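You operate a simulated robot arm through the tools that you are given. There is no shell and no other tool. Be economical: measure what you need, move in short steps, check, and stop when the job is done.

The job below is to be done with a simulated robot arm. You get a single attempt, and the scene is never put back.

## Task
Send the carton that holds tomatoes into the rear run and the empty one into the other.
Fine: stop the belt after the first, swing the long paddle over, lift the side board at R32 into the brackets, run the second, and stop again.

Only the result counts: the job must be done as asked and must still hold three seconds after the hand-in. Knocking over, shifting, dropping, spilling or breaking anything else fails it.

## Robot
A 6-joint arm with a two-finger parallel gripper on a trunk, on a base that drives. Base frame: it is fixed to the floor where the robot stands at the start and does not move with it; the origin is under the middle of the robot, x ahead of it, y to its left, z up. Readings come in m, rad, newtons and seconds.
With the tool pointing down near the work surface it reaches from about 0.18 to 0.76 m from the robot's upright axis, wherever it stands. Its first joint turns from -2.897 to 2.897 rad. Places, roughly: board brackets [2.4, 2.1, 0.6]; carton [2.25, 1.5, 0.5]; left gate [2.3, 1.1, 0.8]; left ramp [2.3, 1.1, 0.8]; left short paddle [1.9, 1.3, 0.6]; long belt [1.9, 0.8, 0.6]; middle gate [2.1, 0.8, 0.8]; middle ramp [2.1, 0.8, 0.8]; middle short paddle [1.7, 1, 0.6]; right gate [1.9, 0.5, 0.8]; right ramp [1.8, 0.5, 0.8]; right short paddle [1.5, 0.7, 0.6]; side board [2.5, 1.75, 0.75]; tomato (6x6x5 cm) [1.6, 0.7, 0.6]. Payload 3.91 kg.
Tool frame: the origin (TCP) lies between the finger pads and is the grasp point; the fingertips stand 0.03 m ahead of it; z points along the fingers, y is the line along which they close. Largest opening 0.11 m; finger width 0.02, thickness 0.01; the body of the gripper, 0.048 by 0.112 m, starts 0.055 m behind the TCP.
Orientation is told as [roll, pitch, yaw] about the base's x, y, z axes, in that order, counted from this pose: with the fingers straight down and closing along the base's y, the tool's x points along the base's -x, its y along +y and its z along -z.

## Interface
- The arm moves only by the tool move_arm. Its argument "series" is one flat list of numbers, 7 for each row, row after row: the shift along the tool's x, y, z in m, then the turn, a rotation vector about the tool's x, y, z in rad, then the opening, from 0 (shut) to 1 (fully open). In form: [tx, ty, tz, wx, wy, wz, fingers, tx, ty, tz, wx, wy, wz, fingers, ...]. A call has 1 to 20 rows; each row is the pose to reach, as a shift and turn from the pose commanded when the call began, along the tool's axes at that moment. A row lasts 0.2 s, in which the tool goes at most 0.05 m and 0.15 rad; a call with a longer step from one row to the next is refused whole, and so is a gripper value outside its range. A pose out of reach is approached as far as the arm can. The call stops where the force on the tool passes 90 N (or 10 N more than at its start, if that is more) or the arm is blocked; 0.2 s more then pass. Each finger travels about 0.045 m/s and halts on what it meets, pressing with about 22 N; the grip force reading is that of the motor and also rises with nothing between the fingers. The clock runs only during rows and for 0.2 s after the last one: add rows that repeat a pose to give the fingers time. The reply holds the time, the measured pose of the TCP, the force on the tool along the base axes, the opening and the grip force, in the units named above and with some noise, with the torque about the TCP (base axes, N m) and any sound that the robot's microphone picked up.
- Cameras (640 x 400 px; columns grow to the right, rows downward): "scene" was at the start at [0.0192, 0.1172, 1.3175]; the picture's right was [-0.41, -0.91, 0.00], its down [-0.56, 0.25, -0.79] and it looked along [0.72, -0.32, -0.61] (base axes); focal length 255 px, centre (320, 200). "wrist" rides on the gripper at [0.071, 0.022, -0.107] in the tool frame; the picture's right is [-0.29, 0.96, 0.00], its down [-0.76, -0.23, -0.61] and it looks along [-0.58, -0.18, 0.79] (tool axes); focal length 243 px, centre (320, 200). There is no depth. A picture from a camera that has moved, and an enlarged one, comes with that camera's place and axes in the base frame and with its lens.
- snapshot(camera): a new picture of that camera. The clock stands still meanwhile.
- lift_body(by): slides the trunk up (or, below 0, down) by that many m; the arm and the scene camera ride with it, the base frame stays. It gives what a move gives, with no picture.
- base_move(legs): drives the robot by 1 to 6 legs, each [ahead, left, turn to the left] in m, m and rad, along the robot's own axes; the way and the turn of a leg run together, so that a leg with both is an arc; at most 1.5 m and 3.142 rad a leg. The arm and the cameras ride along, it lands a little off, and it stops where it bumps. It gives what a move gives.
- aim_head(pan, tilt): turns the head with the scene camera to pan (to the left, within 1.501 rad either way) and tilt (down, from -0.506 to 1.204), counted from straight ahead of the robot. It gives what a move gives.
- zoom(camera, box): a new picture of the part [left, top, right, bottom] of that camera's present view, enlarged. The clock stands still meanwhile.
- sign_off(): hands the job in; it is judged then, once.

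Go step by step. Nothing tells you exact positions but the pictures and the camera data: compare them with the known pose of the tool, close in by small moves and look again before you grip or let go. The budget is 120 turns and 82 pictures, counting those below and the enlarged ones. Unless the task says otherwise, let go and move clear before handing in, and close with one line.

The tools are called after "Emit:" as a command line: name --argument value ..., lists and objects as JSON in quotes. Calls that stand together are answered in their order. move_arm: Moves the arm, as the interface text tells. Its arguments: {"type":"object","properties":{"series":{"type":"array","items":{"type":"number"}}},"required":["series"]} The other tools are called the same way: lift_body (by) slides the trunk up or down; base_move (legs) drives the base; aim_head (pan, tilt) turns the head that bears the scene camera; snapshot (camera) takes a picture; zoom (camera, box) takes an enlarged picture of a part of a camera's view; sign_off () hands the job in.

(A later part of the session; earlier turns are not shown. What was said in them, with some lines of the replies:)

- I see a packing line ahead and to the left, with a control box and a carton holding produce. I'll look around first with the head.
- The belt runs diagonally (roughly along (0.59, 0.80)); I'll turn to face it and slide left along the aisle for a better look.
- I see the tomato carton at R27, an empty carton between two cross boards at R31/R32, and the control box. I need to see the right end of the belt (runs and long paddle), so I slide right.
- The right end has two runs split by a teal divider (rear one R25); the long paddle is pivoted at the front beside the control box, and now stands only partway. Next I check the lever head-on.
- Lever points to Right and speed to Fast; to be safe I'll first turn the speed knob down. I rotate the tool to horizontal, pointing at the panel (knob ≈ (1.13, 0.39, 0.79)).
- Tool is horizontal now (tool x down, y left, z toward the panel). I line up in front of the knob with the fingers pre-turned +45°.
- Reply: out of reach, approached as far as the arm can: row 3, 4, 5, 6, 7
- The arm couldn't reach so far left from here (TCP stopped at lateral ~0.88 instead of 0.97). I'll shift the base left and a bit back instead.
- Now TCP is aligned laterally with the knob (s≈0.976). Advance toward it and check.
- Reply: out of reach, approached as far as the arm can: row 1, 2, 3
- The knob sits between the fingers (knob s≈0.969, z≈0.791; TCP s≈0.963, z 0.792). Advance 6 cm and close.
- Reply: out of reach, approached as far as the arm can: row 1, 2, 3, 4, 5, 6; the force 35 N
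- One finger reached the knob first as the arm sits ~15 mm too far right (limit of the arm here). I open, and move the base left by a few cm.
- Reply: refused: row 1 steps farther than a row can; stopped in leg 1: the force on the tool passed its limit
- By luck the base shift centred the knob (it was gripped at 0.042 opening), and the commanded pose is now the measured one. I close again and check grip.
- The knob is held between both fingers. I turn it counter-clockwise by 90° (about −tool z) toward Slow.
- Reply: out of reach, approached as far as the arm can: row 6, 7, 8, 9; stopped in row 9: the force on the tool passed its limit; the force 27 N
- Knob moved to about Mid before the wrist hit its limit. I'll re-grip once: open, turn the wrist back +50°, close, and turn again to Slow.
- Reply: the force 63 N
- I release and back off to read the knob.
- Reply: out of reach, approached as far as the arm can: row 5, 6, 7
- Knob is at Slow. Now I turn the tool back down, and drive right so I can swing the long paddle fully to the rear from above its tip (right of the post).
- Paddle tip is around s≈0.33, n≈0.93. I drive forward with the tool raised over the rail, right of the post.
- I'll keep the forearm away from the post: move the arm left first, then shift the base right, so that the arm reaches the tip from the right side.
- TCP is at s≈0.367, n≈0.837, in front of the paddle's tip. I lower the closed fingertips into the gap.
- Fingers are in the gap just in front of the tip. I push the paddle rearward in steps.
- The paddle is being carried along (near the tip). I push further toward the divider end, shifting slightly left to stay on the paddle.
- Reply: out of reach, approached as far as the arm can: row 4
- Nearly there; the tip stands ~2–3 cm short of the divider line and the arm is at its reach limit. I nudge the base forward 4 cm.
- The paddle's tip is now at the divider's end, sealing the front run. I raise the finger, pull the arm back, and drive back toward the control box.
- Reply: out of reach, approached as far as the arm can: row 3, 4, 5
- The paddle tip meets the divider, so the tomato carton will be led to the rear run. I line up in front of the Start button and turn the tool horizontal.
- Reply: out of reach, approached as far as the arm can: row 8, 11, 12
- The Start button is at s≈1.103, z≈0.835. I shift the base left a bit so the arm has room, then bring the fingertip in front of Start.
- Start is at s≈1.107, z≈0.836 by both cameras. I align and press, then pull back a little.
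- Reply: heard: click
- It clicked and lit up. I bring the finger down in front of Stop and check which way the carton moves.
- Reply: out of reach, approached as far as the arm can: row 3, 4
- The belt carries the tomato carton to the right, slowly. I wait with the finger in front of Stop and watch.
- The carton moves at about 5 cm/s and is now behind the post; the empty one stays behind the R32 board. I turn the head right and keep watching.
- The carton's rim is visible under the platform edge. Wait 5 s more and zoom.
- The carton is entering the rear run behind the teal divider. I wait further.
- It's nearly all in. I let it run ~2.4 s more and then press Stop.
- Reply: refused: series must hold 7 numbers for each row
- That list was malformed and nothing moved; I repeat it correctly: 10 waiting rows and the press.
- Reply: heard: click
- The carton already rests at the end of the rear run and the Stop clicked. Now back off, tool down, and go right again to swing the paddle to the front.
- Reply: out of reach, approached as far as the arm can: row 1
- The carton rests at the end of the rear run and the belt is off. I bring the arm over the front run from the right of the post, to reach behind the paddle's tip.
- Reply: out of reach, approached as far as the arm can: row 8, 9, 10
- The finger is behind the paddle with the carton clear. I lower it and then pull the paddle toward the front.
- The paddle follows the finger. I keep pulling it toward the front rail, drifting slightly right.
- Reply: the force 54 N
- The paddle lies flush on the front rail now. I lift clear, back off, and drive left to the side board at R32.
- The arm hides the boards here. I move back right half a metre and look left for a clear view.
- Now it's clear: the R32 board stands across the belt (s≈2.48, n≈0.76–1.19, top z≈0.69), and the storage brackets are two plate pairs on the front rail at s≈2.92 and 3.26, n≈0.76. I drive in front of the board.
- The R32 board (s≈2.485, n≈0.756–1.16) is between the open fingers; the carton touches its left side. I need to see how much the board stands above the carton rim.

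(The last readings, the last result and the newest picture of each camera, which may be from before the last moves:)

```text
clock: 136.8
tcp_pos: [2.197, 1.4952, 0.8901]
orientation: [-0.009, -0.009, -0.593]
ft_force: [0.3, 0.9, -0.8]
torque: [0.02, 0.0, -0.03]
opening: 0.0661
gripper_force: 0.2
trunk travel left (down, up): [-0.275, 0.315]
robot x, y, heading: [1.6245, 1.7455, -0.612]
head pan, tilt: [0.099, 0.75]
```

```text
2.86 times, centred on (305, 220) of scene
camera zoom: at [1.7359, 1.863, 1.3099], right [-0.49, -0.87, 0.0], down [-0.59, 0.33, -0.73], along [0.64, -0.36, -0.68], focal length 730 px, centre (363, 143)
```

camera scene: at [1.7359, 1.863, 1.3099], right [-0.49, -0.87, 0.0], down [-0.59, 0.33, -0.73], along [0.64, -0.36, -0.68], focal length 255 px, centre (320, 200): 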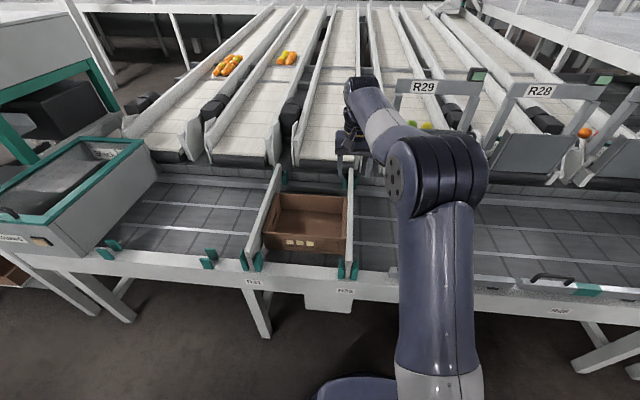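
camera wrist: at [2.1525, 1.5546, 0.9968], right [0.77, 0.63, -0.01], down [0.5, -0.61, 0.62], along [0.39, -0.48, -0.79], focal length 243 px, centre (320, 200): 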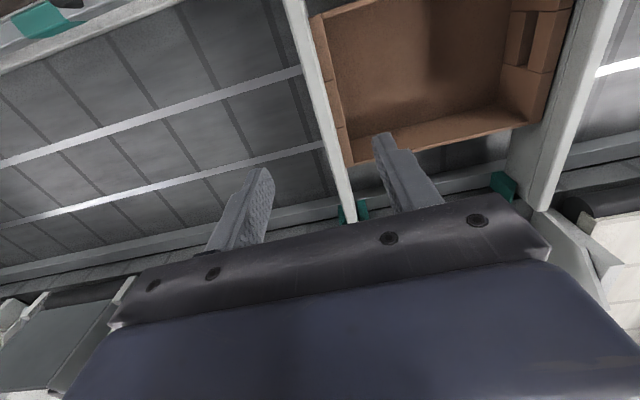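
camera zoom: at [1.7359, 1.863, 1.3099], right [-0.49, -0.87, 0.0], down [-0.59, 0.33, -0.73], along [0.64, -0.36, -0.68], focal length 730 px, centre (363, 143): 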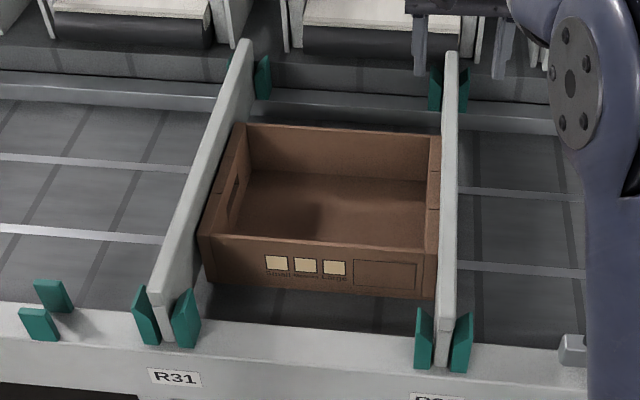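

The board rises roughly 4 cm above the carton rim, enough for a pinch at its centre. I descend over the board centre to just above it and check.

Emit:
move_arm --series '[-0.015, -0.004, 0.04, 0, 0, 0, 0.6, -0.03, -0.004, 0.08, 0, 0, 0, 0.6, -0.03, -0.004, 0.12, 0, 0, 0, 0.6, -0.03, -0.004, 0.15, 0, 0, 0, 0.6]'

Emit:
snapshot --camera "wrist"

Emit:
zoom --camera "scene" --box '[290, 130, 410, 250]'

```text
clock: 137.8
tcp_pos: [2.2234, 1.4728, 0.7392]
orientation: [-0.009, -0.009, -0.591]
ft_force: [-0.6, -0.2, -0.1]
torque: [-0.01, -0.01, 0.0]
opening: 0.066
gripper_force: 0.1
trunk travel left (down, up): [-0.275, 0.315]
robot x, y, heading: [1.6259, 1.7438, -0.611]
head pan, tilt: [0.099, 0.75]
```

```text
19 pictures are left
camera wrist: at [2.1766, 1.5327, 0.8468], right [0.77, 0.63, -0.01], down [0.5, -0.61, 0.62], along [0.39, -0.48, -0.79], focal length 243 px, centre (320, 200)
```

wrist: 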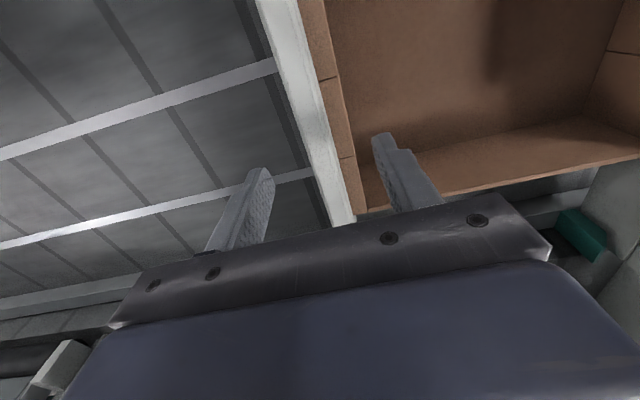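

```text
3.33 times, centred on (350, 190) of scene
camera zoom: at [1.7357, 1.863, 1.31], right [-0.49, -0.87, 0.0], down [-0.59, 0.33, -0.73], along [0.64, -0.36, -0.68], focal length 852 px, centre (220, 233)
```

zoom: 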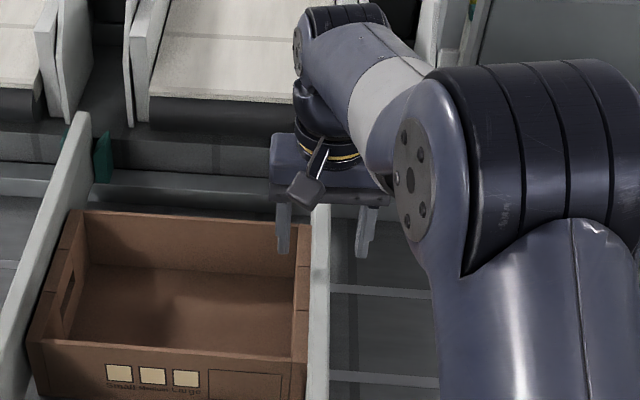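

Carton rim is at z≈0.65 and the board top ≈0.69. I lower the tips to ≈0.665 and close on the board.

Emit:
move_arm --series '[0, -0.002, 0.02, 0, 0, 0, 0.6, 0, -0.002, 0.035, 0, 0, 0, 0.6, 0, -0.002, 0.045, 0, 0, 0, 0.6, 0, -0.002, 0.045, 0, 0, 0, 0.3, 0, -0.002, 0.045, 0, 0, 0, 0, 0, -0.002, 0.045, 0, 0, 0, 0, 0, -0.002, 0.045, 0, 0, 0, 0, 0, -0.002, 0.045, 0, 0, 0, 0]'

Emit:
snapshot --camera "wrist"

```text
clock: 139.6
tcp_pos: [2.2205, 1.4699, 0.6969]
orientation: [-0.01, -0.008, -0.592]
ft_force: [1.2, 3.9, -0.3]
torque: [0.27, -0.38, -0.53]
opening: 0.0192
gripper_force: 22.0
trunk travel left (down, up): [-0.275, 0.315]
robot x, y, heading: [1.6215, 1.7437, -0.61]
head pan, tilt: [0.099, 0.75]
```

```text
17 pictures are left
camera wrist: at [2.1739, 1.5301, 0.804], right [0.77, 0.63, -0.01], down [0.5, -0.61, 0.62], along [0.39, -0.48, -0.79], focal length 243 px, centre (320, 200)
```

wrist: 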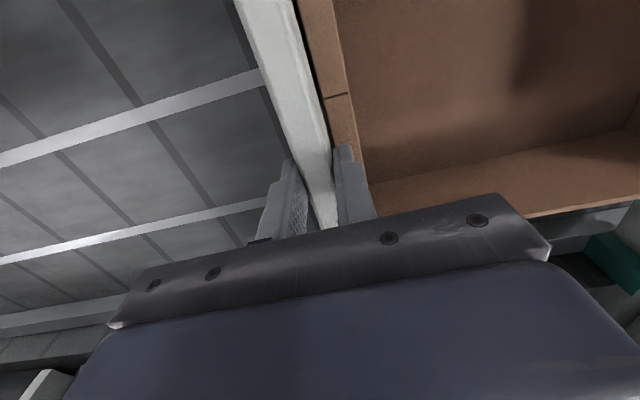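

The board (19 mm thick) is pinched. I lift it slowly by 5 cm and check.

Emit:
move_arm --series '[0, 0, -0.01, 0, 0, 0, 0, 0, 0, -0.025, 0, 0, 0, 0, 0, 0, -0.04, 0, 0, 0, 0, 0, 0, -0.055, 0, 0, 0, 0]'

Emit:
zoom --camera "scene" --box '[235, 130, 415, 290]'

```text
clock: 140.6
tcp_pos: [2.2185, 1.4711, 0.752]
orientation: [-0.012, -0.007, -0.591]
ft_force: [1.4, 1.7, -2.0]
torque: [0.35, 0.24, -0.31]
opening: 0.0191
gripper_force: 22.0
trunk travel left (down, up): [-0.275, 0.315]
robot x, y, heading: [1.6233, 1.7453, -0.613]
head pan, tilt: [0.099, 0.75]
```

```text
2.50 times, centred on (325, 210) of scene
camera zoom: at [1.7361, 1.8629, 1.3099], right [-0.49, -0.87, 0.0], down [-0.6, 0.33, -0.73], along [0.64, -0.36, -0.68], focal length 639 px, centre (308, 175)
```

zoom: 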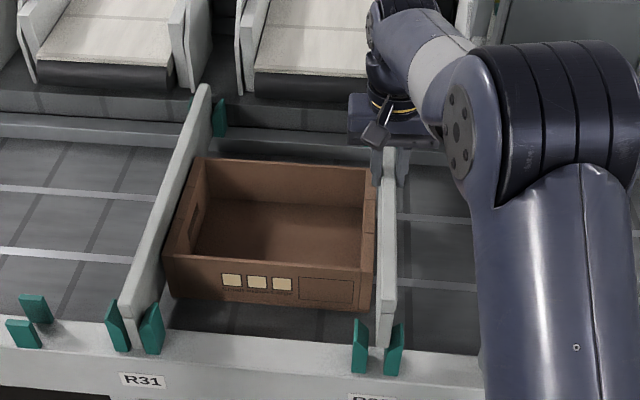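

The board comes out freely and is light. I lift it high, bring it back toward me, and turn it 90°.

Emit:
move_arm --series '[0, 0, -0.04, 0, 0, 0, 0, 0, 0, -0.08, 0, 0, 0, 0, 0, 0, -0.12, 0, 0, 0, 0, 0, 0, -0.16, 0, 0, 0, 0, 0, 0, -0.2, 0, 0, 0, 0, 0.04, 0, -0.2, 0, 0, 0, 0, 0.08, 0, -0.2, 0, 0, 0, 0, 0.12, 0, -0.2, 0, 0, 0, 0, 0.16, 0, -0.2, 0, 0, 0, 0, 0.2, 0, -0.2, 0, 0, 0, 0, 0.2, 0, -0.2, 0, 0, 0.12, 0, 0.2, 0, -0.2, 0, 0, 0.26, 0, 0.2, 0, -0.2, 0, 0, 0.4, 0, 0.2, 0, -0.2, 0, 0, 0.54, 0, 0.2, 0, -0.2, 0, 0, 0.68, 0]'

```text
clock: 143.8
tcp_pos: [2.0524, 1.584, 0.9503]
orientation: [-0.005, -0.012, -1.274]
ft_force: [0.0, 0.1, -3.6]
torque: [0.06, 0.03, -0.04]
opening: 0.0189
gripper_force: 22.2
trunk travel left (down, up): [-0.275, 0.315]
robot x, y, heading: [1.6213, 1.7439, -0.61]
head pan, tilt: [0.099, 0.75]
```

Emit:
move_arm --series '[0, 0, 0, 0, 0, 0.13, 0, 0, 0, 0, 0, 0, 0.26, 0, 0, 0, 0, 0, 0, 0.39, 0, 0, 0, 0, 0, 0, 0.52, 0, 0, 0, 0, 0, 0, 0.65, 0, 0, 0, 0, 0, 0, 0.78, 0, 0, 0, 0, 0, 0, 0.914, 0]'

Emit:
base_move --legs '[[-0.1, 0.58, 0.0]]'

Emit:
aim_head --pan 0.1 --tilt 0.8

Emit:
snapshot --camera "scene"

```text
clock: 145.3
tcp_pos: [2.0529, 1.5857, 0.9503]
orientation: [0.009, -0.01, -2.187]
ft_force: [-0.2, -0.5, -3.7]
torque: [0.05, -0.02, -0.01]
opening: 0.0187
gripper_force: 22.1
trunk travel left (down, up): [-0.275, 0.315]
robot x, y, heading: [1.6217, 1.7433, -0.609]
head pan, tilt: [0.099, 0.75]
```

```text
clock: 148.7
tcp_pos: [2.3017, 2.1261, 0.9508]
orientation: [0.008, -0.011, -2.174]
ft_force: [0.9, 0.5, -2.7]
torque: [0.05, -0.06, 0.03]
opening: 0.0187
gripper_force: 22.5
trunk travel left (down, up): [-0.275, 0.315]
robot x, y, heading: [1.8681, 2.2767, -0.598]
head pan, tilt: [0.099, 0.75]
```

```text
clock: 149.3
tcp_pos: [2.3028, 2.1258, 0.9488]
orientation: [0.009, -0.01, -2.173]
ft_force: [0.0, -0.2, -2.3]
torque: [0.03, -0.11, -0.01]
opening: 0.0188
gripper_force: 22.2
trunk travel left (down, up): [-0.275, 0.315]
robot x, y, heading: [1.8746, 2.2778, -0.596]
head pan, tilt: [0.099, 0.799]
```

```text
15 pictures are left
camera scene: at [1.9806, 2.4008, 1.3059], right [-0.48, -0.88, 0.0], down [-0.63, 0.34, -0.7], along [0.61, -0.33, -0.72], focal length 255 px, centre (320, 200)
```

scene: 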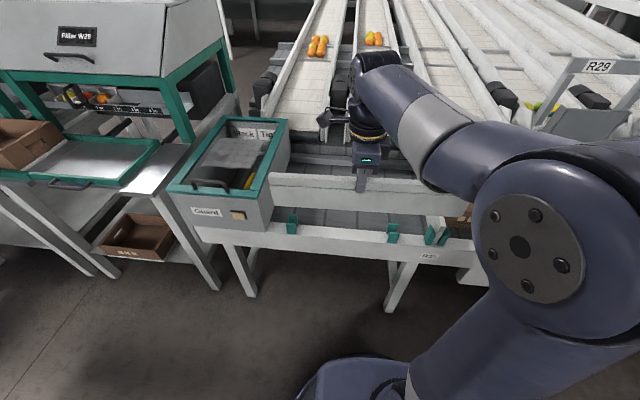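

The board is held along the rail above the brackets. I zoom for exact bracket positions.

Emit:
zoom --camera "scene" --box '[250, 150, 450, 275]'

```text
3.20 times, centred on (350, 212) of scene
camera zoom: at [1.9806, 2.4008, 1.3059], right [-0.48, -0.88, 0.0], down [-0.63, 0.34, -0.7], along [0.61, -0.33, -0.72], focal length 817 px, centre (224, 160)
```

zoom: 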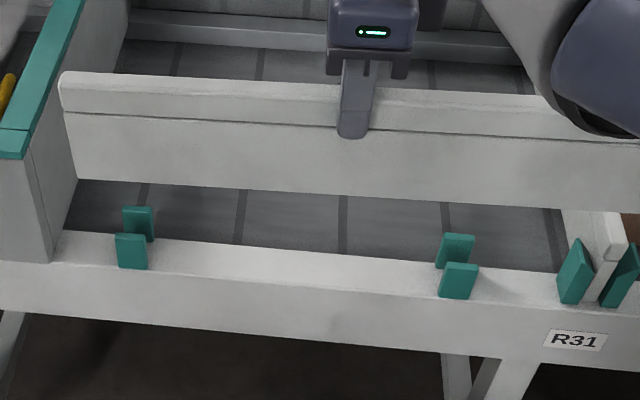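

Slot centre ≈ (n 0.748, s 3.096), board half-length ≈0.20. I move the board there and lower it to just above the brackets.

Emit:
move_arm --series '[0.01, 0.035, 0, 0, 0, 0.005, 0, 0.02, 0.07, 0, 0, 0, 0.01, 0, 0.028, 0.099, 0.02, 0, 0, 0.015, 0, 0.028, 0.099, 0.06, 0, 0, 0.015, 0, 0.028, 0.099, 0.1, 0, 0, 0.015, 0, 0.028, 0.099, 0.14, 0, 0, 0.015, 0]'

Emit:
zoom --camera "scene" --box '[250, 150, 450, 275]'

Emit:
snapshot --camera "wrist"

```text
clock: 150.7
tcp_pos: [2.3998, 2.0909, 0.8096]
orientation: [0.011, -0.011, -2.187]
ft_force: [0.5, 0.6, -3.3]
torque: [0.06, -0.07, 0.0]
opening: 0.0188
gripper_force: 22.0
trunk travel left (down, up): [-0.275, 0.315]
robot x, y, heading: [1.8708, 2.2777, -0.596]
head pan, tilt: [0.099, 0.799]
```

```text
3.20 times, centred on (350, 212) of scene
camera zoom: at [1.9805, 2.4008, 1.3059], right [-0.48, -0.88, 0.0], down [-0.63, 0.34, -0.7], along [0.61, -0.33, -0.72], focal length 817 px, centre (224, 160)
```

zoom: 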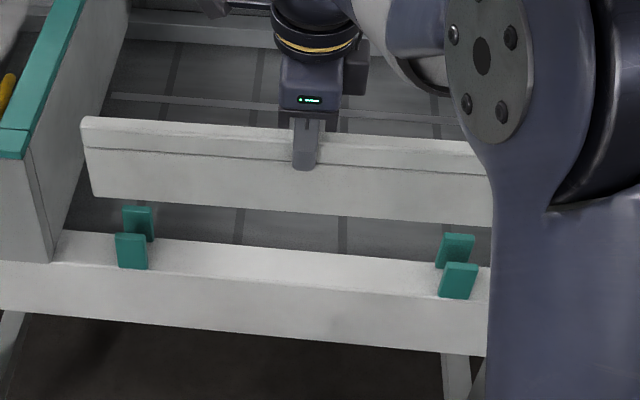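

```text
12 pictures are left
camera wrist: at [2.4604, 2.1387, 0.9169], right [0.61, -0.79, 0.01], down [-0.63, -0.48, 0.61], along [-0.48, -0.38, -0.79], focal length 243 px, centre (320, 200)
```

wrist: 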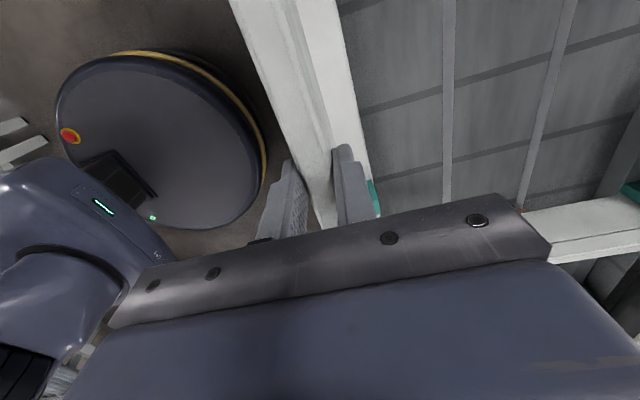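

Aligned within millimetres; by my re-estimate the slot centre is n≈0.753, so I shift 5 mm back-side and lower to just above the plate tops, then check.

Emit:
move_arm --series '[0.0, 0.005, 0.015, 0, 0, 0, 0, 0.0, 0.005, 0.035, 0, 0, 0, 0]'

Emit:
zoom --camera "scene" --box '[270, 190, 410, 260]'

```text
clock: 151.3
tcp_pos: [2.4044, 2.0876, 0.7766]
orientation: [0.009, -0.01, -2.186]
ft_force: [1.0, -0.4, -2.7]
torque: [0.03, -0.04, 0.0]
opening: 0.0187
gripper_force: 21.9
trunk travel left (down, up): [-0.275, 0.315]
robot x, y, heading: [1.8732, 2.2795, -0.592]
head pan, tilt: [0.099, 0.799]
```

```text
4.57 times, centred on (340, 225) of scene
camera zoom: at [1.9806, 2.4008, 1.3059], right [-0.48, -0.88, 0.0], down [-0.63, 0.34, -0.7], along [0.61, -0.33, -0.72], focal length 1168 px, centre (229, 86)
```

zoom: 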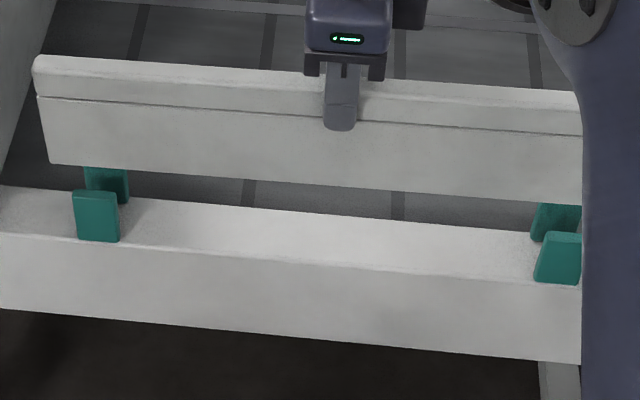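

By pixel check the board is centred in the slot (margins ~3–4 mm). I lower gently.

Emit:
move_arm --series '[0, 0, 0.01, 0, 0, 0, 0, 0, 0, 0.018, 0, 0, 0, 0, 0, 0, 0.026, 0, 0, 0, 0, 0, 0, 0.034, 0, 0, 0, 0]'

```text
clock: 152.3
tcp_pos: [2.4056, 2.088, 0.7442]
orientation: [0.013, -0.009, -2.188]
ft_force: [-2.2, -0.8, 16.8]
torque: [0.12, 0.21, -0.04]
opening: 0.0187
gripper_force: 22.0
trunk travel left (down, up): [-0.275, 0.315]
robot x, y, heading: [1.8759, 2.2795, -0.593]
head pan, tilt: [0.099, 0.799]
```

There is a 17 N upward push with the board ~1.5 cm below the plate tops; I look before going on.

Emit:
zoom --camera "scene" --box '[270, 190, 410, 260]'

```text
4.57 times, centred on (340, 225) of scene
camera zoom: at [1.9795, 2.4011, 1.3064], right [-0.48, -0.88, 0.0], down [-0.63, 0.34, -0.7], along [0.61, -0.33, -0.72], focal length 1168 px, centre (229, 86)
```

zoom: 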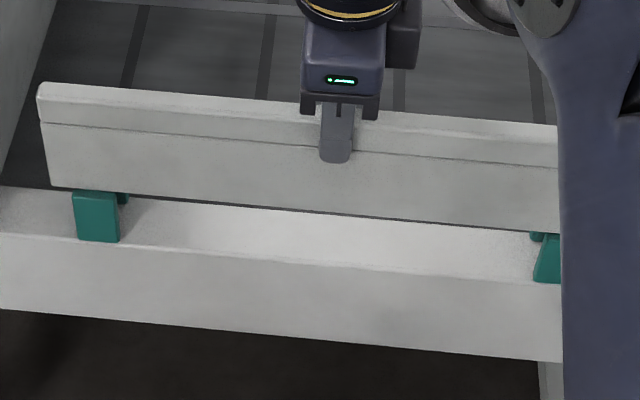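

The board's front edge rests on top of the front plates; it needs to go ~8 mm rearward. I lift slightly, shift, and lower again.

Emit:
move_arm --series '[0, 0, -0.014, 0, 0, 0, 0, 0, 0.008, -0.014, 0, 0, 0, 0, 0, 0.008, -0.006, 0, 0, 0, 0, 0, 0.008, 0.002, 0, 0, 0, 0, 0, 0.008, 0.01, 0, 0, 0, 0]'

Emit:
zoom --camera "scene" --box '[270, 190, 410, 260]'

```text
clock: 153.5
tcp_pos: [2.4116, 2.0814, 0.7321]
orientation: [0.009, -0.009, -2.187]
ft_force: [0.0, 0.6, -3.1]
torque: [0.04, -0.07, 0.02]
opening: 0.0185
gripper_force: 22.1
trunk travel left (down, up): [-0.275, 0.315]
robot x, y, heading: [1.8726, 2.2784, -0.596]
head pan, tilt: [0.099, 0.799]
```

```text
4.57 times, centred on (340, 225) of scene
camera zoom: at [1.9806, 2.4008, 1.3059], right [-0.48, -0.88, 0.0], down [-0.63, 0.34, -0.7], along [0.61, -0.33, -0.72], focal length 1168 px, centre (229, 86)
```

zoom: 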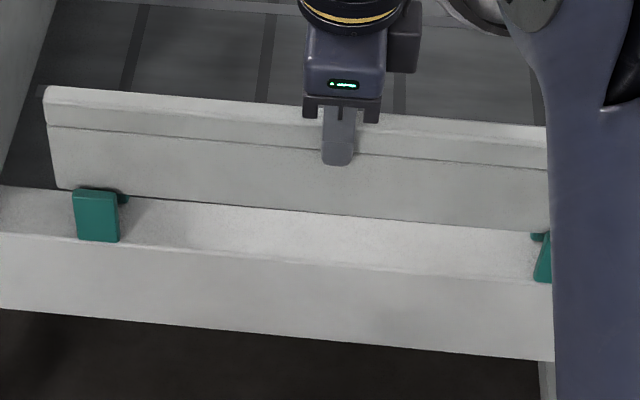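

No resistance now and the board is behind the front plates. I lower further until it rests.

Emit:
move_arm --series '[0, 0, 0.008, 0, 0, 0, 0, 0, 0, 0.016, 0, 0, 0, 0, 0, 0, 0.024, 0, 0, 0, 0, 0, 0, 0.03, 0, 0, 0, 0]'

```text
clock: 154.5
tcp_pos: [2.4112, 2.0826, 0.7012]
orientation: [0.011, -0.01, -2.186]
ft_force: [1.3, -0.3, -3.1]
torque: [0.09, -0.04, -0.01]
opening: 0.0188
gripper_force: 21.8
trunk travel left (down, up): [-0.275, 0.315]
robot x, y, heading: [1.8734, 2.2808, -0.595]
head pan, tilt: [0.099, 0.799]
```

Emit:
move_arm --series '[0, 0, 0.005, 0, 0, 0, 0, 0, 0, 0.009, 0, 0, 0, 0, 0, 0, 0.012, 0, 0, 0, 0]'

Emit:
zoom --camera "scene" --box '[250, 170, 430, 270]'

```text
clock: 155.3
tcp_pos: [2.4117, 2.0831, 0.6911]
orientation: [0.011, -0.011, -2.186]
ft_force: [-1.3, 1.3, 4.2]
torque: [-0.08, 0.28, -0.03]
opening: 0.0188
gripper_force: 22.4
trunk travel left (down, up): [-0.275, 0.315]
robot x, y, heading: [1.867, 2.2775, -0.597]
head pan, tilt: [0.099, 0.799]
```

```text
3.56 times, centred on (340, 220) of scene
camera zoom: at [1.9802, 2.401, 1.3061], right [-0.48, -0.88, 0.0], down [-0.63, 0.34, -0.7], along [0.61, -0.33, -0.72], focal length 908 px, centre (249, 129)
```

zoom: 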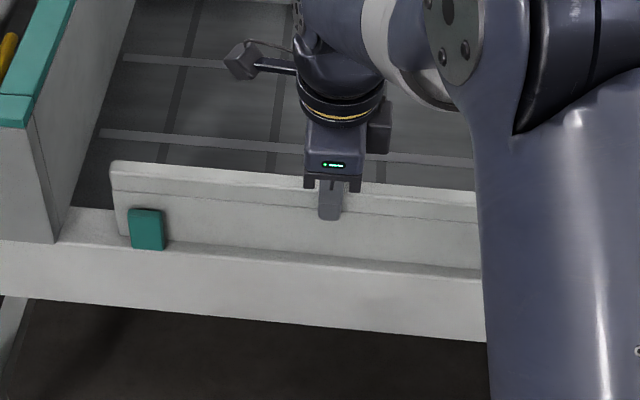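

The board stands seated on the rail behind the plates. I open and lift straight up.

Emit:
move_arm --series '[0, 0, 0, 0, 0, 0, 0.3, 0, 0, 0, 0, 0, 0, 0.5, 0, 0, 0, 0, 0, 0, 0.5, 0, 0, -0.03, 0, 0, 0, 0.5, 0, 0, -0.07, 0, 0, 0, 0.5, 0, 0, -0.12, 0, 0, 0, 0.5, 0, 0, -0.17, 0, 0, 0, 0.3, 0, 0, -0.21, 0, 0, 0, 0, 0, -0.04, -0.21, 0, 0, -0.14, 0, 0, -0.08, -0.21, 0, 0, -0.28, 0, 0, -0.12, -0.21, 0, 0, -0.42, 0, 0, -0.16, -0.21, 0, 0, -0.56, 0, 0, -0.2, -0.21, 0, 0, -0.7, 0, 0, -0.22, -0.21, 0, 0, -0.84, 0, 0, -0.22, -0.21, 0, 0, -0.98, 0, 0, -0.22, -0.21, 0, 0, -1.12, 0, 0, -0.22, -0.21, 0, 0, -1.26, 0, 0, -0.22, -0.21, 0, 0, -1.4, 0, 0, -0.22, -0.21, 0, 0, -1.54, 0]'

Emit:
snapshot --camera "scene"

```text
clock: 159.3
tcp_pos: [2.2305, 2.2124, 0.8979]
orientation: [-0.009, -0.009, -0.645]
ft_force: [-0.2, -0.2, 0.0]
torque: [-0.02, -0.03, -0.01]
opening: 0.0002
gripper_force: 21.6
trunk travel left (down, up): [-0.275, 0.315]
robot x, y, heading: [1.874, 2.2837, -0.597]
head pan, tilt: [0.099, 0.799]
```

```text
7 pictures are left
camera scene: at [1.9804, 2.4009, 1.3059], right [-0.48, -0.88, 0.0], down [-0.63, 0.34, -0.7], along [0.61, -0.33, -0.72], focal length 255 px, centre (320, 200)
```

scene: 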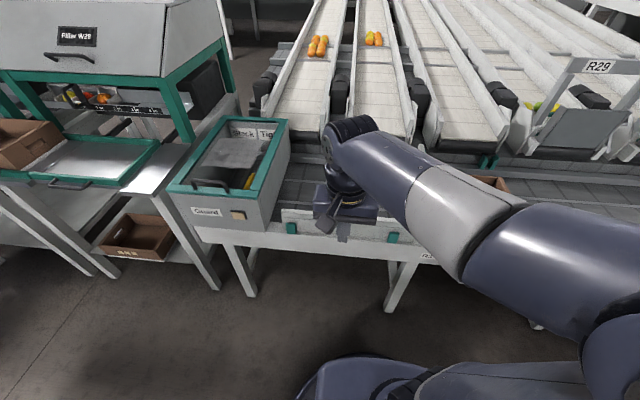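

The board sits in the brackets. I now drive back to the control box to run the second carton.

Emit:
base_move --legs '[[-0.14, 0.0, -0.02], [0, -1.0, 0], [0, -0.72, 0]]'

Emit:
move_arm --series '[-0.02, -0.03, 0, 0, 0, 0, 0, -0.04, -0.07, 0, 0, 0, 0.01, 0, -0.06, -0.11, 0, 0, 0, 0.01, 0, -0.08, -0.15, 0, 0, 0, 0.01, 0, -0.09, -0.19, 0, 0, 0, 0.01, 0, -0.09, -0.23, 0, 0, 0, 0, 0, -0.09, -0.26, 0, 0, 0, 0, 0]'

```text
clock: 168.9
tcp_pos: [1.1339, 0.9023, 0.8988]
orientation: [-0.01, -0.01, -0.663]
ft_force: [-0.5, -0.1, 0.3]
torque: [0.05, 0.03, 0.05]
opening: 0.0001
gripper_force: 22.0
trunk travel left (down, up): [-0.275, 0.315]
robot x, y, heading: [0.7783, 0.9716, -0.61]
head pan, tilt: [0.099, 0.799]
```

```text
clock: 170.5
tcp_pos: [1.0457, 0.6414, 0.9029]
orientation: [-0.01, -0.008, -0.663]
ft_force: [0.1, 0.3, 0.2]
torque: [0.0, 0.01, -0.01]
opening: 0.0001
gripper_force: 22.2
trunk travel left (down, up): [-0.275, 0.315]
robot x, y, heading: [0.7763, 0.9741, -0.61]
head pan, tilt: [0.099, 0.799]
```

Emit:
base_move --legs '[[-0.012, -0.022, -0.005]]'

Emit:
move_arm --series '[0, 0, 0, 0, 0, -0.046, 0]'

Emit:
move_arm --series '[0, 0, 0, 0, -0.143, 0, 0, 0, 0, 0, 0, -0.286, 0, 0, 0, 0, 0, 0, -0.428, 0, 0, 0, 0, 0, 0, -0.571, 0, 0, 0, 0, 0, 0, -0.714, 0, 0, 0, 0, 0, 0, -0.857, 0, 0, 0, 0, 0, 0, -1.0, 0, 0, 0, 0, 0, 0, -1.142, 0, 0, 0, 0, 0, 0, -1.285, 0, 0, 0, 0, 0, 0, -1.428, 0, 0, 0, 0, 0, 0, -1.57, 0, 0]'

```text
clock: 171.3
tcp_pos: [1.0212, 0.6288, 0.9016]
orientation: [-0.01, -0.009, -0.668]
ft_force: [-0.2, 0.4, -0.4]
torque: [-0.02, -0.01, 0.01]
opening: 0.0
gripper_force: 21.8
trunk travel left (down, up): [-0.275, 0.315]
robot x, y, heading: [0.754, 0.9669, -0.616]
head pan, tilt: [0.099, 0.799]
```

```text
clock: 171.7
tcp_pos: [1.0226, 0.6304, 0.9012]
orientation: [-0.008, -0.01, -0.622]
ft_force: [0.6, -0.9, -0.3]
torque: [0.02, 0.0, 0.0]
opening: 0.0
gripper_force: 22.3
trunk travel left (down, up): [-0.275, 0.315]
robot x, y, heading: [0.7558, 0.9663, -0.62]
head pan, tilt: [0.099, 0.799]
```

```text
clock: 174.1
tcp_pos: [1.0209, 0.6302, 0.9024]
orientation: [-2.282, -1.555, 1.659]
ft_force: [0.5, -0.3, 0.2]
torque: [-0.02, 0.04, -0.03]
opening: 0.0002
gripper_force: 22.3
trunk travel left (down, up): [-0.275, 0.315]
robot x, y, heading: [0.7551, 0.9619, -0.618]
head pan, tilt: [0.099, 0.799]
```

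TCP is in front of Start laterally (s≈1.105). I advance and lower to the button's height.

Emit:
move_arm --series '[0, 0.001, 0.045, 0, 0, 0, 0, 0.01, 0.001, 0.09, 0, 0, 0, 0, 0.03, 0.001, 0.13, 0, 0, 0, 0, 0.065, 0.001, 0.14, 0, 0, 0, 0]'

```text
clock: 175.1
tcp_pos: [1.1378, 0.5462, 0.8382]
orientation: [-2.263, -1.558, 1.637]
ft_force: [-0.4, 1.1, -0.1]
torque: [0.01, 0.01, 0.01]
opening: 0.0
gripper_force: 22.2
trunk travel left (down, up): [-0.275, 0.315]
robot x, y, heading: [0.7533, 0.9621, -0.619]
head pan, tilt: [0.099, 0.799]
```

Aligned with Start as on the first press. I press it, then move the finger down in front of Stop.

Emit:
move_arm --series '[0, 0.003, 0.035, 0, 0, 0, 0, 0, 0.003, 0.055, 0, 0, 0, 0, 0, 0.003, 0.065, 0, 0, 0, 0, 0, 0.003, 0.071, 0, 0, 0, 0, 0, 0.003, 0.077, 0, 0, 0, 0, 0, 0.003, 0.04, 0, 0, 0, 0, 0.03, 0.006, 0.03, 0, 0, 0, 0, 0.06, 0.009, 0.03, 0, 0, 0, 0, 0.081, 0.009, 0.04, 0, 0, 0, 0]'

```text
clock: 177.1
tcp_pos: [1.1705, 0.5189, 0.7653]
orientation: [2.96, -1.565, 2.71]
ft_force: [-0.3, 0.7, 0.1]
torque: [0.03, 0.0, -0.01]
opening: 0.0
gripper_force: 22.0
out of reach, approached as far as the arm can: row 8, 9
trunk travel left (down, up): [-0.275, 0.315]
robot x, y, heading: [0.7533, 0.9684, -0.622]
head pan, tilt: [0.099, 0.799]
heard: click
```

Clicked. I nudge the base left so the finger faces Stop, aim the head right, and wait.

Emit:
base_move --legs '[[0.0, 0.015, 0.0]]'

Emit:
aim_head --pan -0.35 --tilt 0.6

Emit:
move_arm --series '[0, 0, 0, 0, 0, 0, 0, 0, 0, 0, 0, 0, 0, 0, 0, 0, 0, 0, 0, 0, 0, 0, 0, 0, 0, 0, 0, 0, 0, 0, 0, 0, 0, 0, 0, 0, 0, 0, 0, 0, 0, 0, 0, 0, 0, 0, 0, 0, 0, 0, 0, 0, 0, 0, 0, 0, 0, 0, 0, 0, 0, 0, 0, 0, 0, 0, 0, 0, 0, 0, 0, 0, 0, 0, 0, 0, 0, 0, 0, 0, 0, 0, 0, 0, 0, 0, 0, 0, 0, 0, 0, 0, 0, 0, 0, 0, 0, 0, 0, 0, 0, 0, 0, 0, 0, 0, 0, 0, 0, 0, 0, 0, 0, 0, 0, 0, 0, 0, 0, 0, 0, 0, 0, 0, 0, 0, 0, 0, 0, 0, 0, 0, 0, 0, 0, 0, 0, 0, 0, 0]'

Emit:
move_arm --series '[0, 0, 0, 0, 0, 0, 0, 0, 0, 0, 0, 0, 0, 0, 0, 0, 0, 0, 0, 0, 0, 0, 0, 0, 0, 0, 0, 0, 0, 0, 0, 0, 0, 0, 0, 0, 0, 0, 0, 0, 0, 0, 0, 0, 0, 0, 0, 0, 0, 0, 0, 0, 0, 0, 0, 0, 0, 0, 0, 0, 0, 0, 0, 0, 0, 0, 0, 0, 0, 0, 0, 0, 0, 0, 0, 0, 0, 0, 0, 0, 0, 0, 0, 0, 0, 0, 0, 0, 0, 0, 0, 0, 0, 0, 0, 0, 0, 0, 0, 0, 0, 0, 0, 0, 0, 0, 0, 0, 0, 0, 0, 0, 0, 0, 0, 0, 0, 0, 0, 0, 0, 0, 0, 0, 0, 0, 0, 0, 0, 0, 0, 0, 0, 0, 0, 0, 0, 0, 0, 0]'

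Emit:
move_arm --series '[0, 0, 0, 0, 0, 0, 0, 0, 0, 0, 0, 0, 0, 0, 0, 0, 0, 0, 0, 0, 0, 0, 0, 0, 0, 0, 0, 0, 0, 0, 0, 0, 0, 0, 0, 0, 0, 0, 0, 0, 0, 0, 0, 0, 0, 0, 0, 0, 0, 0, 0, 0, 0, 0, 0, 0, 0, 0, 0, 0, 0, 0, 0, 0, 0, 0, 0, 0, 0, 0, 0, 0, 0, 0, 0, 0, 0, 0, 0, 0, 0, 0, 0, 0, 0, 0, 0, 0, 0, 0, 0, 0, 0, 0, 0, 0, 0, 0, 0, 0, 0, 0, 0, 0, 0, 0, 0, 0, 0, 0, 0, 0, 0, 0, 0, 0, 0, 0, 0, 0, 0, 0, 0, 0, 0, 0, 0, 0, 0, 0, 0, 0, 0, 0, 0, 0, 0, 0, 0, 0]'

Emit:
snapshot --camera "scene"

```text
clock: 177.8
tcp_pos: [1.1793, 0.5309, 0.7641]
orientation: [2.837, -1.566, 2.829]
ft_force: [0.1, 0.2, -0.6]
torque: [-0.01, -0.01, 0.0]
opening: 0.0
gripper_force: 21.3
trunk travel left (down, up): [-0.275, 0.315]
robot x, y, heading: [0.7587, 0.9721, -0.617]
head pan, tilt: [0.099, 0.799]
```

```text
clock: 178.7
tcp_pos: [1.1804, 0.5305, 0.7647]
orientation: [2.854, -1.565, 2.815]
ft_force: [0.5, -0.1, 0.1]
torque: [0.0, -0.01, -0.01]
opening: 0.0001
gripper_force: 21.7
trunk travel left (down, up): [-0.275, 0.315]
robot x, y, heading: [0.7645, 0.9752, -0.614]
head pan, tilt: [-0.351, 0.6]
```

```text
clock: 182.9
tcp_pos: [1.1803, 0.5306, 0.764]
orientation: [2.853, -1.565, 2.815]
ft_force: [-0.1, 1.2, -0.6]
torque: [0.0, 0.0, 0.0]
opening: 0.0
gripper_force: 21.7
trunk travel left (down, up): [-0.275, 0.315]
robot x, y, heading: [0.7645, 0.9736, -0.621]
head pan, tilt: [-0.351, 0.6]
```

```text
clock: 187.1
tcp_pos: [1.1797, 0.5317, 0.7647]
orientation: [2.851, -1.565, 2.815]
ft_force: [0.4, 0.6, -0.1]
torque: [0.01, 0.0, -0.02]
opening: 0.0
gripper_force: 21.9
trunk travel left (down, up): [-0.275, 0.315]
robot x, y, heading: [0.7666, 0.975, -0.616]
head pan, tilt: [-0.351, 0.6]
```

```text
clock: 191.3
tcp_pos: [1.1793, 0.5315, 0.7628]
orientation: [2.853, -1.565, 2.817]
ft_force: [-0.6, 0.0, 0.3]
torque: [-0.01, 0.01, -0.03]
opening: 0.0
gripper_force: 21.8
trunk travel left (down, up): [-0.275, 0.315]
robot x, y, heading: [0.7596, 0.9759, -0.615]
head pan, tilt: [-0.351, 0.6]
```

```text
6 pictures are left
camera scene: at [0.8531, 1.0627, 1.3228], right [-0.82, -0.57, 0.0], down [-0.32, 0.47, -0.83], along [0.47, -0.68, -0.56], focal length 255 px, centre (320, 200)
```

scene: 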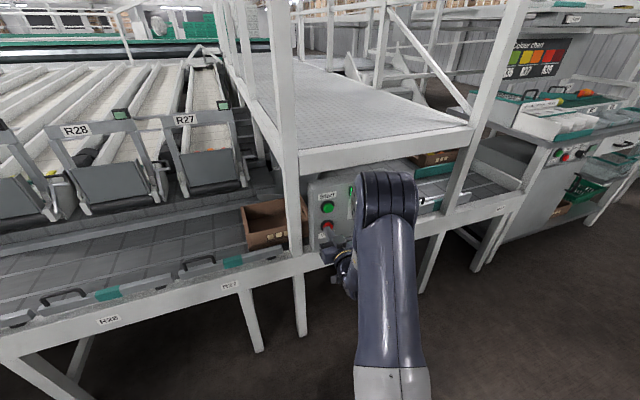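

The empty carton is passing the post toward the box section. I wait ~8 s more and zoom on the divider area.

Emit:
aim_head --pan -0.6 --tilt 0.6

Emit:
move_arm --series '[0, 0, 0, 0, 0, 0, 0, 0, 0, 0, 0, 0, 0, 0, 0, 0, 0, 0, 0, 0, 0, 0, 0, 0, 0, 0, 0, 0, 0, 0, 0, 0, 0, 0, 0, 0, 0, 0, 0, 0, 0, 0, 0, 0, 0, 0, 0, 0, 0, 0, 0, 0, 0, 0, 0, 0, 0, 0, 0, 0, 0, 0, 0, 0, 0, 0, 0, 0, 0, 0, 0, 0, 0, 0, 0, 0, 0, 0, 0, 0, 0, 0, 0, 0, 0, 0, 0, 0, 0, 0, 0, 0, 0, 0, 0, 0, 0, 0, 0, 0, 0, 0, 0, 0, 0, 0, 0, 0, 0, 0, 0, 0, 0, 0, 0, 0, 0, 0, 0, 0, 0, 0, 0, 0, 0, 0, 0, 0, 0, 0, 0, 0, 0, 0, 0, 0, 0, 0, 0, 0]'

Emit:
move_arm --series '[0, 0, 0, 0, 0, 0, 0, 0, 0, 0, 0, 0, 0, 0, 0, 0, 0, 0, 0, 0, 0, 0, 0, 0, 0, 0, 0, 0, 0, 0, 0, 0, 0, 0, 0, 0, 0, 0, 0, 0, 0, 0, 0, 0, 0, 0, 0, 0, 0, 0, 0, 0, 0, 0, 0, 0, 0, 0, 0, 0, 0, 0, 0, 0, 0, 0, 0, 0, 0, 0, 0, 0, 0, 0, 0, 0, 0, 0, 0, 0, 0, 0, 0, 0, 0, 0, 0, 0, 0, 0, 0, 0, 0, 0, 0, 0, 0, 0, 0, 0, 0, 0, 0, 0, 0]'

Emit:
zoom --camera "scene" --box '[240, 120, 440, 245]'

```text
clock: 192.1
tcp_pos: [1.1799, 0.531, 0.7649]
orientation: [2.853, -1.565, 2.814]
ft_force: [-0.3, -0.5, 0.1]
torque: [0.0, -0.02, 0.0]
opening: 0.0
gripper_force: 21.8
trunk travel left (down, up): [-0.275, 0.315]
robot x, y, heading: [0.7613, 0.976, -0.618]
head pan, tilt: [-0.6, 0.6]
```

```text
clock: 196.3
tcp_pos: [1.1805, 0.5322, 0.7635]
orientation: [2.854, -1.564, 2.814]
ft_force: [-0.2, -0.6, 0.6]
torque: [0.0, 0.01, 0.02]
opening: 0.0
gripper_force: 22.1
trunk travel left (down, up): [-0.275, 0.315]
robot x, y, heading: [0.7624, 0.978, -0.619]
head pan, tilt: [-0.6, 0.6]
```

```text
clock: 199.5
tcp_pos: [1.1801, 0.5313, 0.7645]
orientation: [2.853, -1.565, 2.814]
ft_force: [0.1, -0.4, 0.8]
torque: [0.0, 0.01, 0.0]
opening: 0.0
gripper_force: 21.9
trunk travel left (down, up): [-0.275, 0.315]
robot x, y, heading: [0.7624, 0.9766, -0.616]
head pan, tilt: [-0.6, 0.6]
```

```text
3.20 times, centred on (340, 182) of scene
camera zoom: at [0.8336, 1.0526, 1.3228], right [-0.94, -0.34, 0.0], down [-0.19, 0.53, -0.83], along [0.28, -0.77, -0.56], focal length 817 px, centre (256, 256)
```

zoom: 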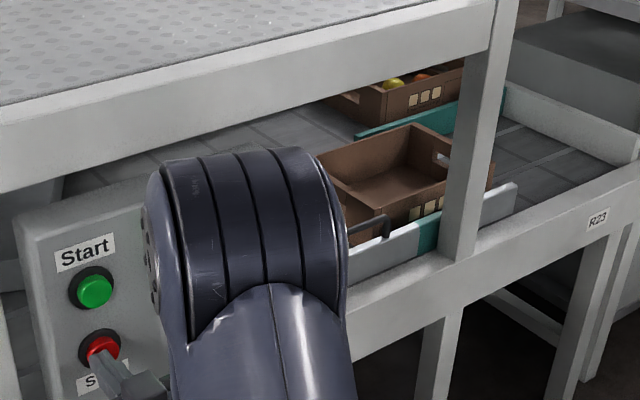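

The empty carton is entering the front run along the folded paddle. I wait ~5 s and press Stop.

Emit:
move_arm --series '[0, 0, 0, 0, 0, 0, 0, 0, 0, 0, 0, 0, 0, 0, 0, 0, 0, 0, 0, 0, 0, 0, 0, 0, 0, 0, 0, 0, 0, 0, 0, 0, 0, 0, 0, 0, 0, 0, 0, 0, 0, 0, 0, 0, 0, 0, 0, 0, 0, 0, 0, 0, 0, 0, 0, 0, 0, 0, 0, 0, 0, 0, 0, 0, 0, 0, 0, 0, 0, 0, 0, 0, 0, 0, 0, 0, 0, 0, 0, 0, 0, 0, 0, 0, 0, 0, 0, 0, 0, 0, 0, 0, 0, 0, 0, 0, 0, 0, 0, 0, 0, 0, 0, 0, 0, 0, 0, 0, 0, 0, 0, 0, 0, 0, 0, 0, 0, 0, 0, 0, 0, 0, 0, 0, 0, 0, 0, 0, 0, 0, 0, 0, 0, 0, 0, 0, 0, 0, 0, 0]'

Emit:
move_arm --series '[0.005, -0.004, 0, 0, 0, 0, 0, 0.005, -0.004, 0.015, 0, 0, 0, 0, 0.005, -0.004, 0.022, 0, 0, 0, 0, 0.005, -0.004, 0.028, 0, 0, 0, 0, 0.005, -0.004, 0.034, 0, 0, 0, 0, 0.005, -0.004, 0.0, 0, 0, 0, 0]'

Emit:
zoom --camera "scene" --box '[240, 120, 440, 245]'

```text
clock: 203.7
tcp_pos: [1.18, 0.5311, 0.7655]
orientation: [2.856, -1.564, 2.812]
ft_force: [-0.4, -0.2, -0.8]
torque: [-0.04, -0.02, -0.02]
opening: 0.0001
gripper_force: 21.9
trunk travel left (down, up): [-0.275, 0.315]
robot x, y, heading: [0.7612, 0.9741, -0.619]
head pan, tilt: [-0.6, 0.6]
```

```text
clock: 204.9
tcp_pos: [1.1917, 0.5176, 0.759]
orientation: [1.155, -1.566, -1.773]
ft_force: [-33.1, 33.7, 11.9]
torque: [-0.13, -0.28, 0.13]
opening: 0.0
gripper_force: 22.3
trunk travel left (down, up): [-0.275, 0.315]
robot x, y, heading: [0.7617, 0.98, -0.621]
head pan, tilt: [-0.6, 0.6]
heard: click
stopped in row 5: the force on the tool passed its limit (the readings are from after the stop); the commanded pose is now the measured one
```

```text
3.20 times, centred on (340, 182) of scene
camera zoom: at [0.8247, 1.0603, 1.3232], right [-0.94, -0.34, 0.0], down [-0.19, 0.53, -0.83], along [0.29, -0.78, -0.56], focal length 817 px, centre (256, 256)
```

zoom: 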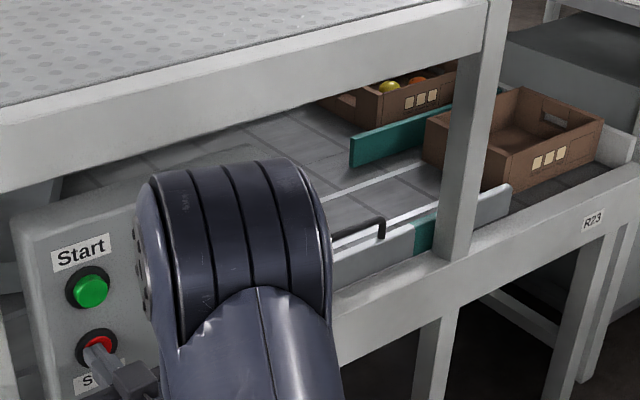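

The empty carton is in the front run and Stop clicked. I retract the arm and verify that the belt is off.

Emit:
move_arm --series '[0, 0, -0.03, 0, 0, 0, 0, 0, 0, -0.07, 0, 0, 0, 0, -0.03, 0, -0.11, 0, 0, 0, 0, -0.06, 0, -0.15, 0, 0, 0, 0, -0.06, 0, -0.15, 0, 0, 0, 0]'

Emit:
base_move --legs '[[-0.05, -0.45, 0.0]]'

Emit:
aim_head --pan 0.0 --tilt 0.55

Emit:
snapshot --camera "scene"

```text
clock: 206.1
tcp_pos: [1.075, 0.5991, 0.8167]
orientation: [0.526, -1.563, -1.145]
ft_force: [-0.7, -0.4, 0.3]
torque: [0.0, -0.03, -0.01]
opening: 0.0001
gripper_force: 21.7
out of reach, approached as far as the arm can: row 2
trunk travel left (down, up): [-0.275, 0.315]
robot x, y, heading: [0.7678, 0.9753, -0.621]
head pan, tilt: [-0.6, 0.6]
```

```text
clock: 208.8
tcp_pos: [0.7723, 0.2592, 0.8146]
orientation: [0.56, -1.564, -1.175]
ft_force: [1.3, -0.3, -0.2]
torque: [-0.02, -0.01, -0.01]
opening: 0.0001
gripper_force: 22.1
trunk travel left (down, up): [-0.275, 0.315]
robot x, y, heading: [0.4597, 0.6366, -0.619]
head pan, tilt: [-0.6, 0.6]
```

```text
clock: 209.8
tcp_pos: [0.7734, 0.2599, 0.8147]
orientation: [0.563, -1.565, -1.178]
ft_force: [-0.1, 0.6, -0.3]
torque: [0.02, 0.03, 0.0]
opening: 0.0
gripper_force: 21.2
trunk travel left (down, up): [-0.275, 0.315]
robot x, y, heading: [0.4588, 0.6373, -0.618]
head pan, tilt: [0.0, 0.55]
```

```text
3 pictures are left
camera scene: at [0.5714, 0.7447, 1.3273], right [-0.58, -0.81, 0.0], down [-0.43, 0.3, -0.85], along [0.69, -0.49, -0.52], focal length 255 px, centre (320, 200)
```

scene: 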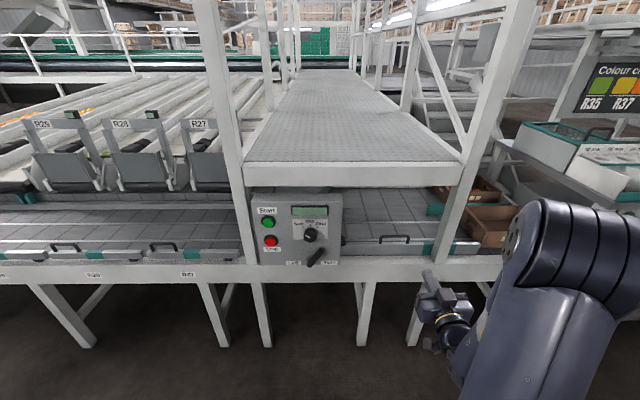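

The display is unlit, so the belt is off. One last zoom on the two runs.

Emit:
zoom --camera "scene" --box '[400, 160, 560, 270]'

```text
3.64 times, centred on (480, 215) of scene
camera zoom: at [0.5714, 0.7447, 1.3273], right [-0.58, -0.81, 0.0], down [-0.43, 0.3, -0.85], along [0.69, -0.49, -0.52], focal length 929 px, centre (-262, 146)
```

zoom: 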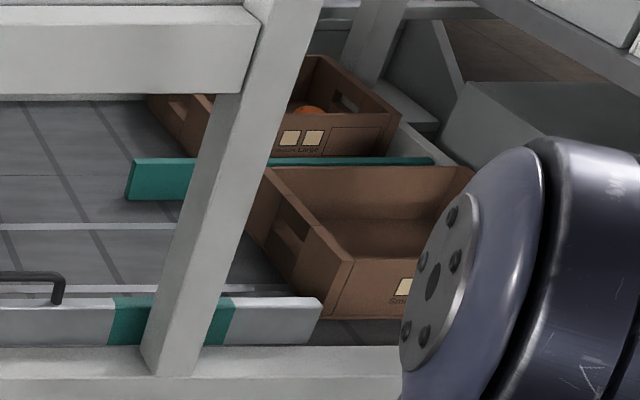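

Both cartons sit at the ends of their runs: the tomatoes in the rear run and the empty one in the front run. The belt is stopped and the arm is clear, so I hand in.

Emit:
sign_off

```text
The job is handed in.
```

The tomato carton is in the rear run and the empty one is in the front run. The long paddle is swung to the front rail, the R32 side board is in its brackets, and the belt is stopped. I also turned the speed knob from Fast to Slow and left it there, and moved the long paddle to the rear before the first run.
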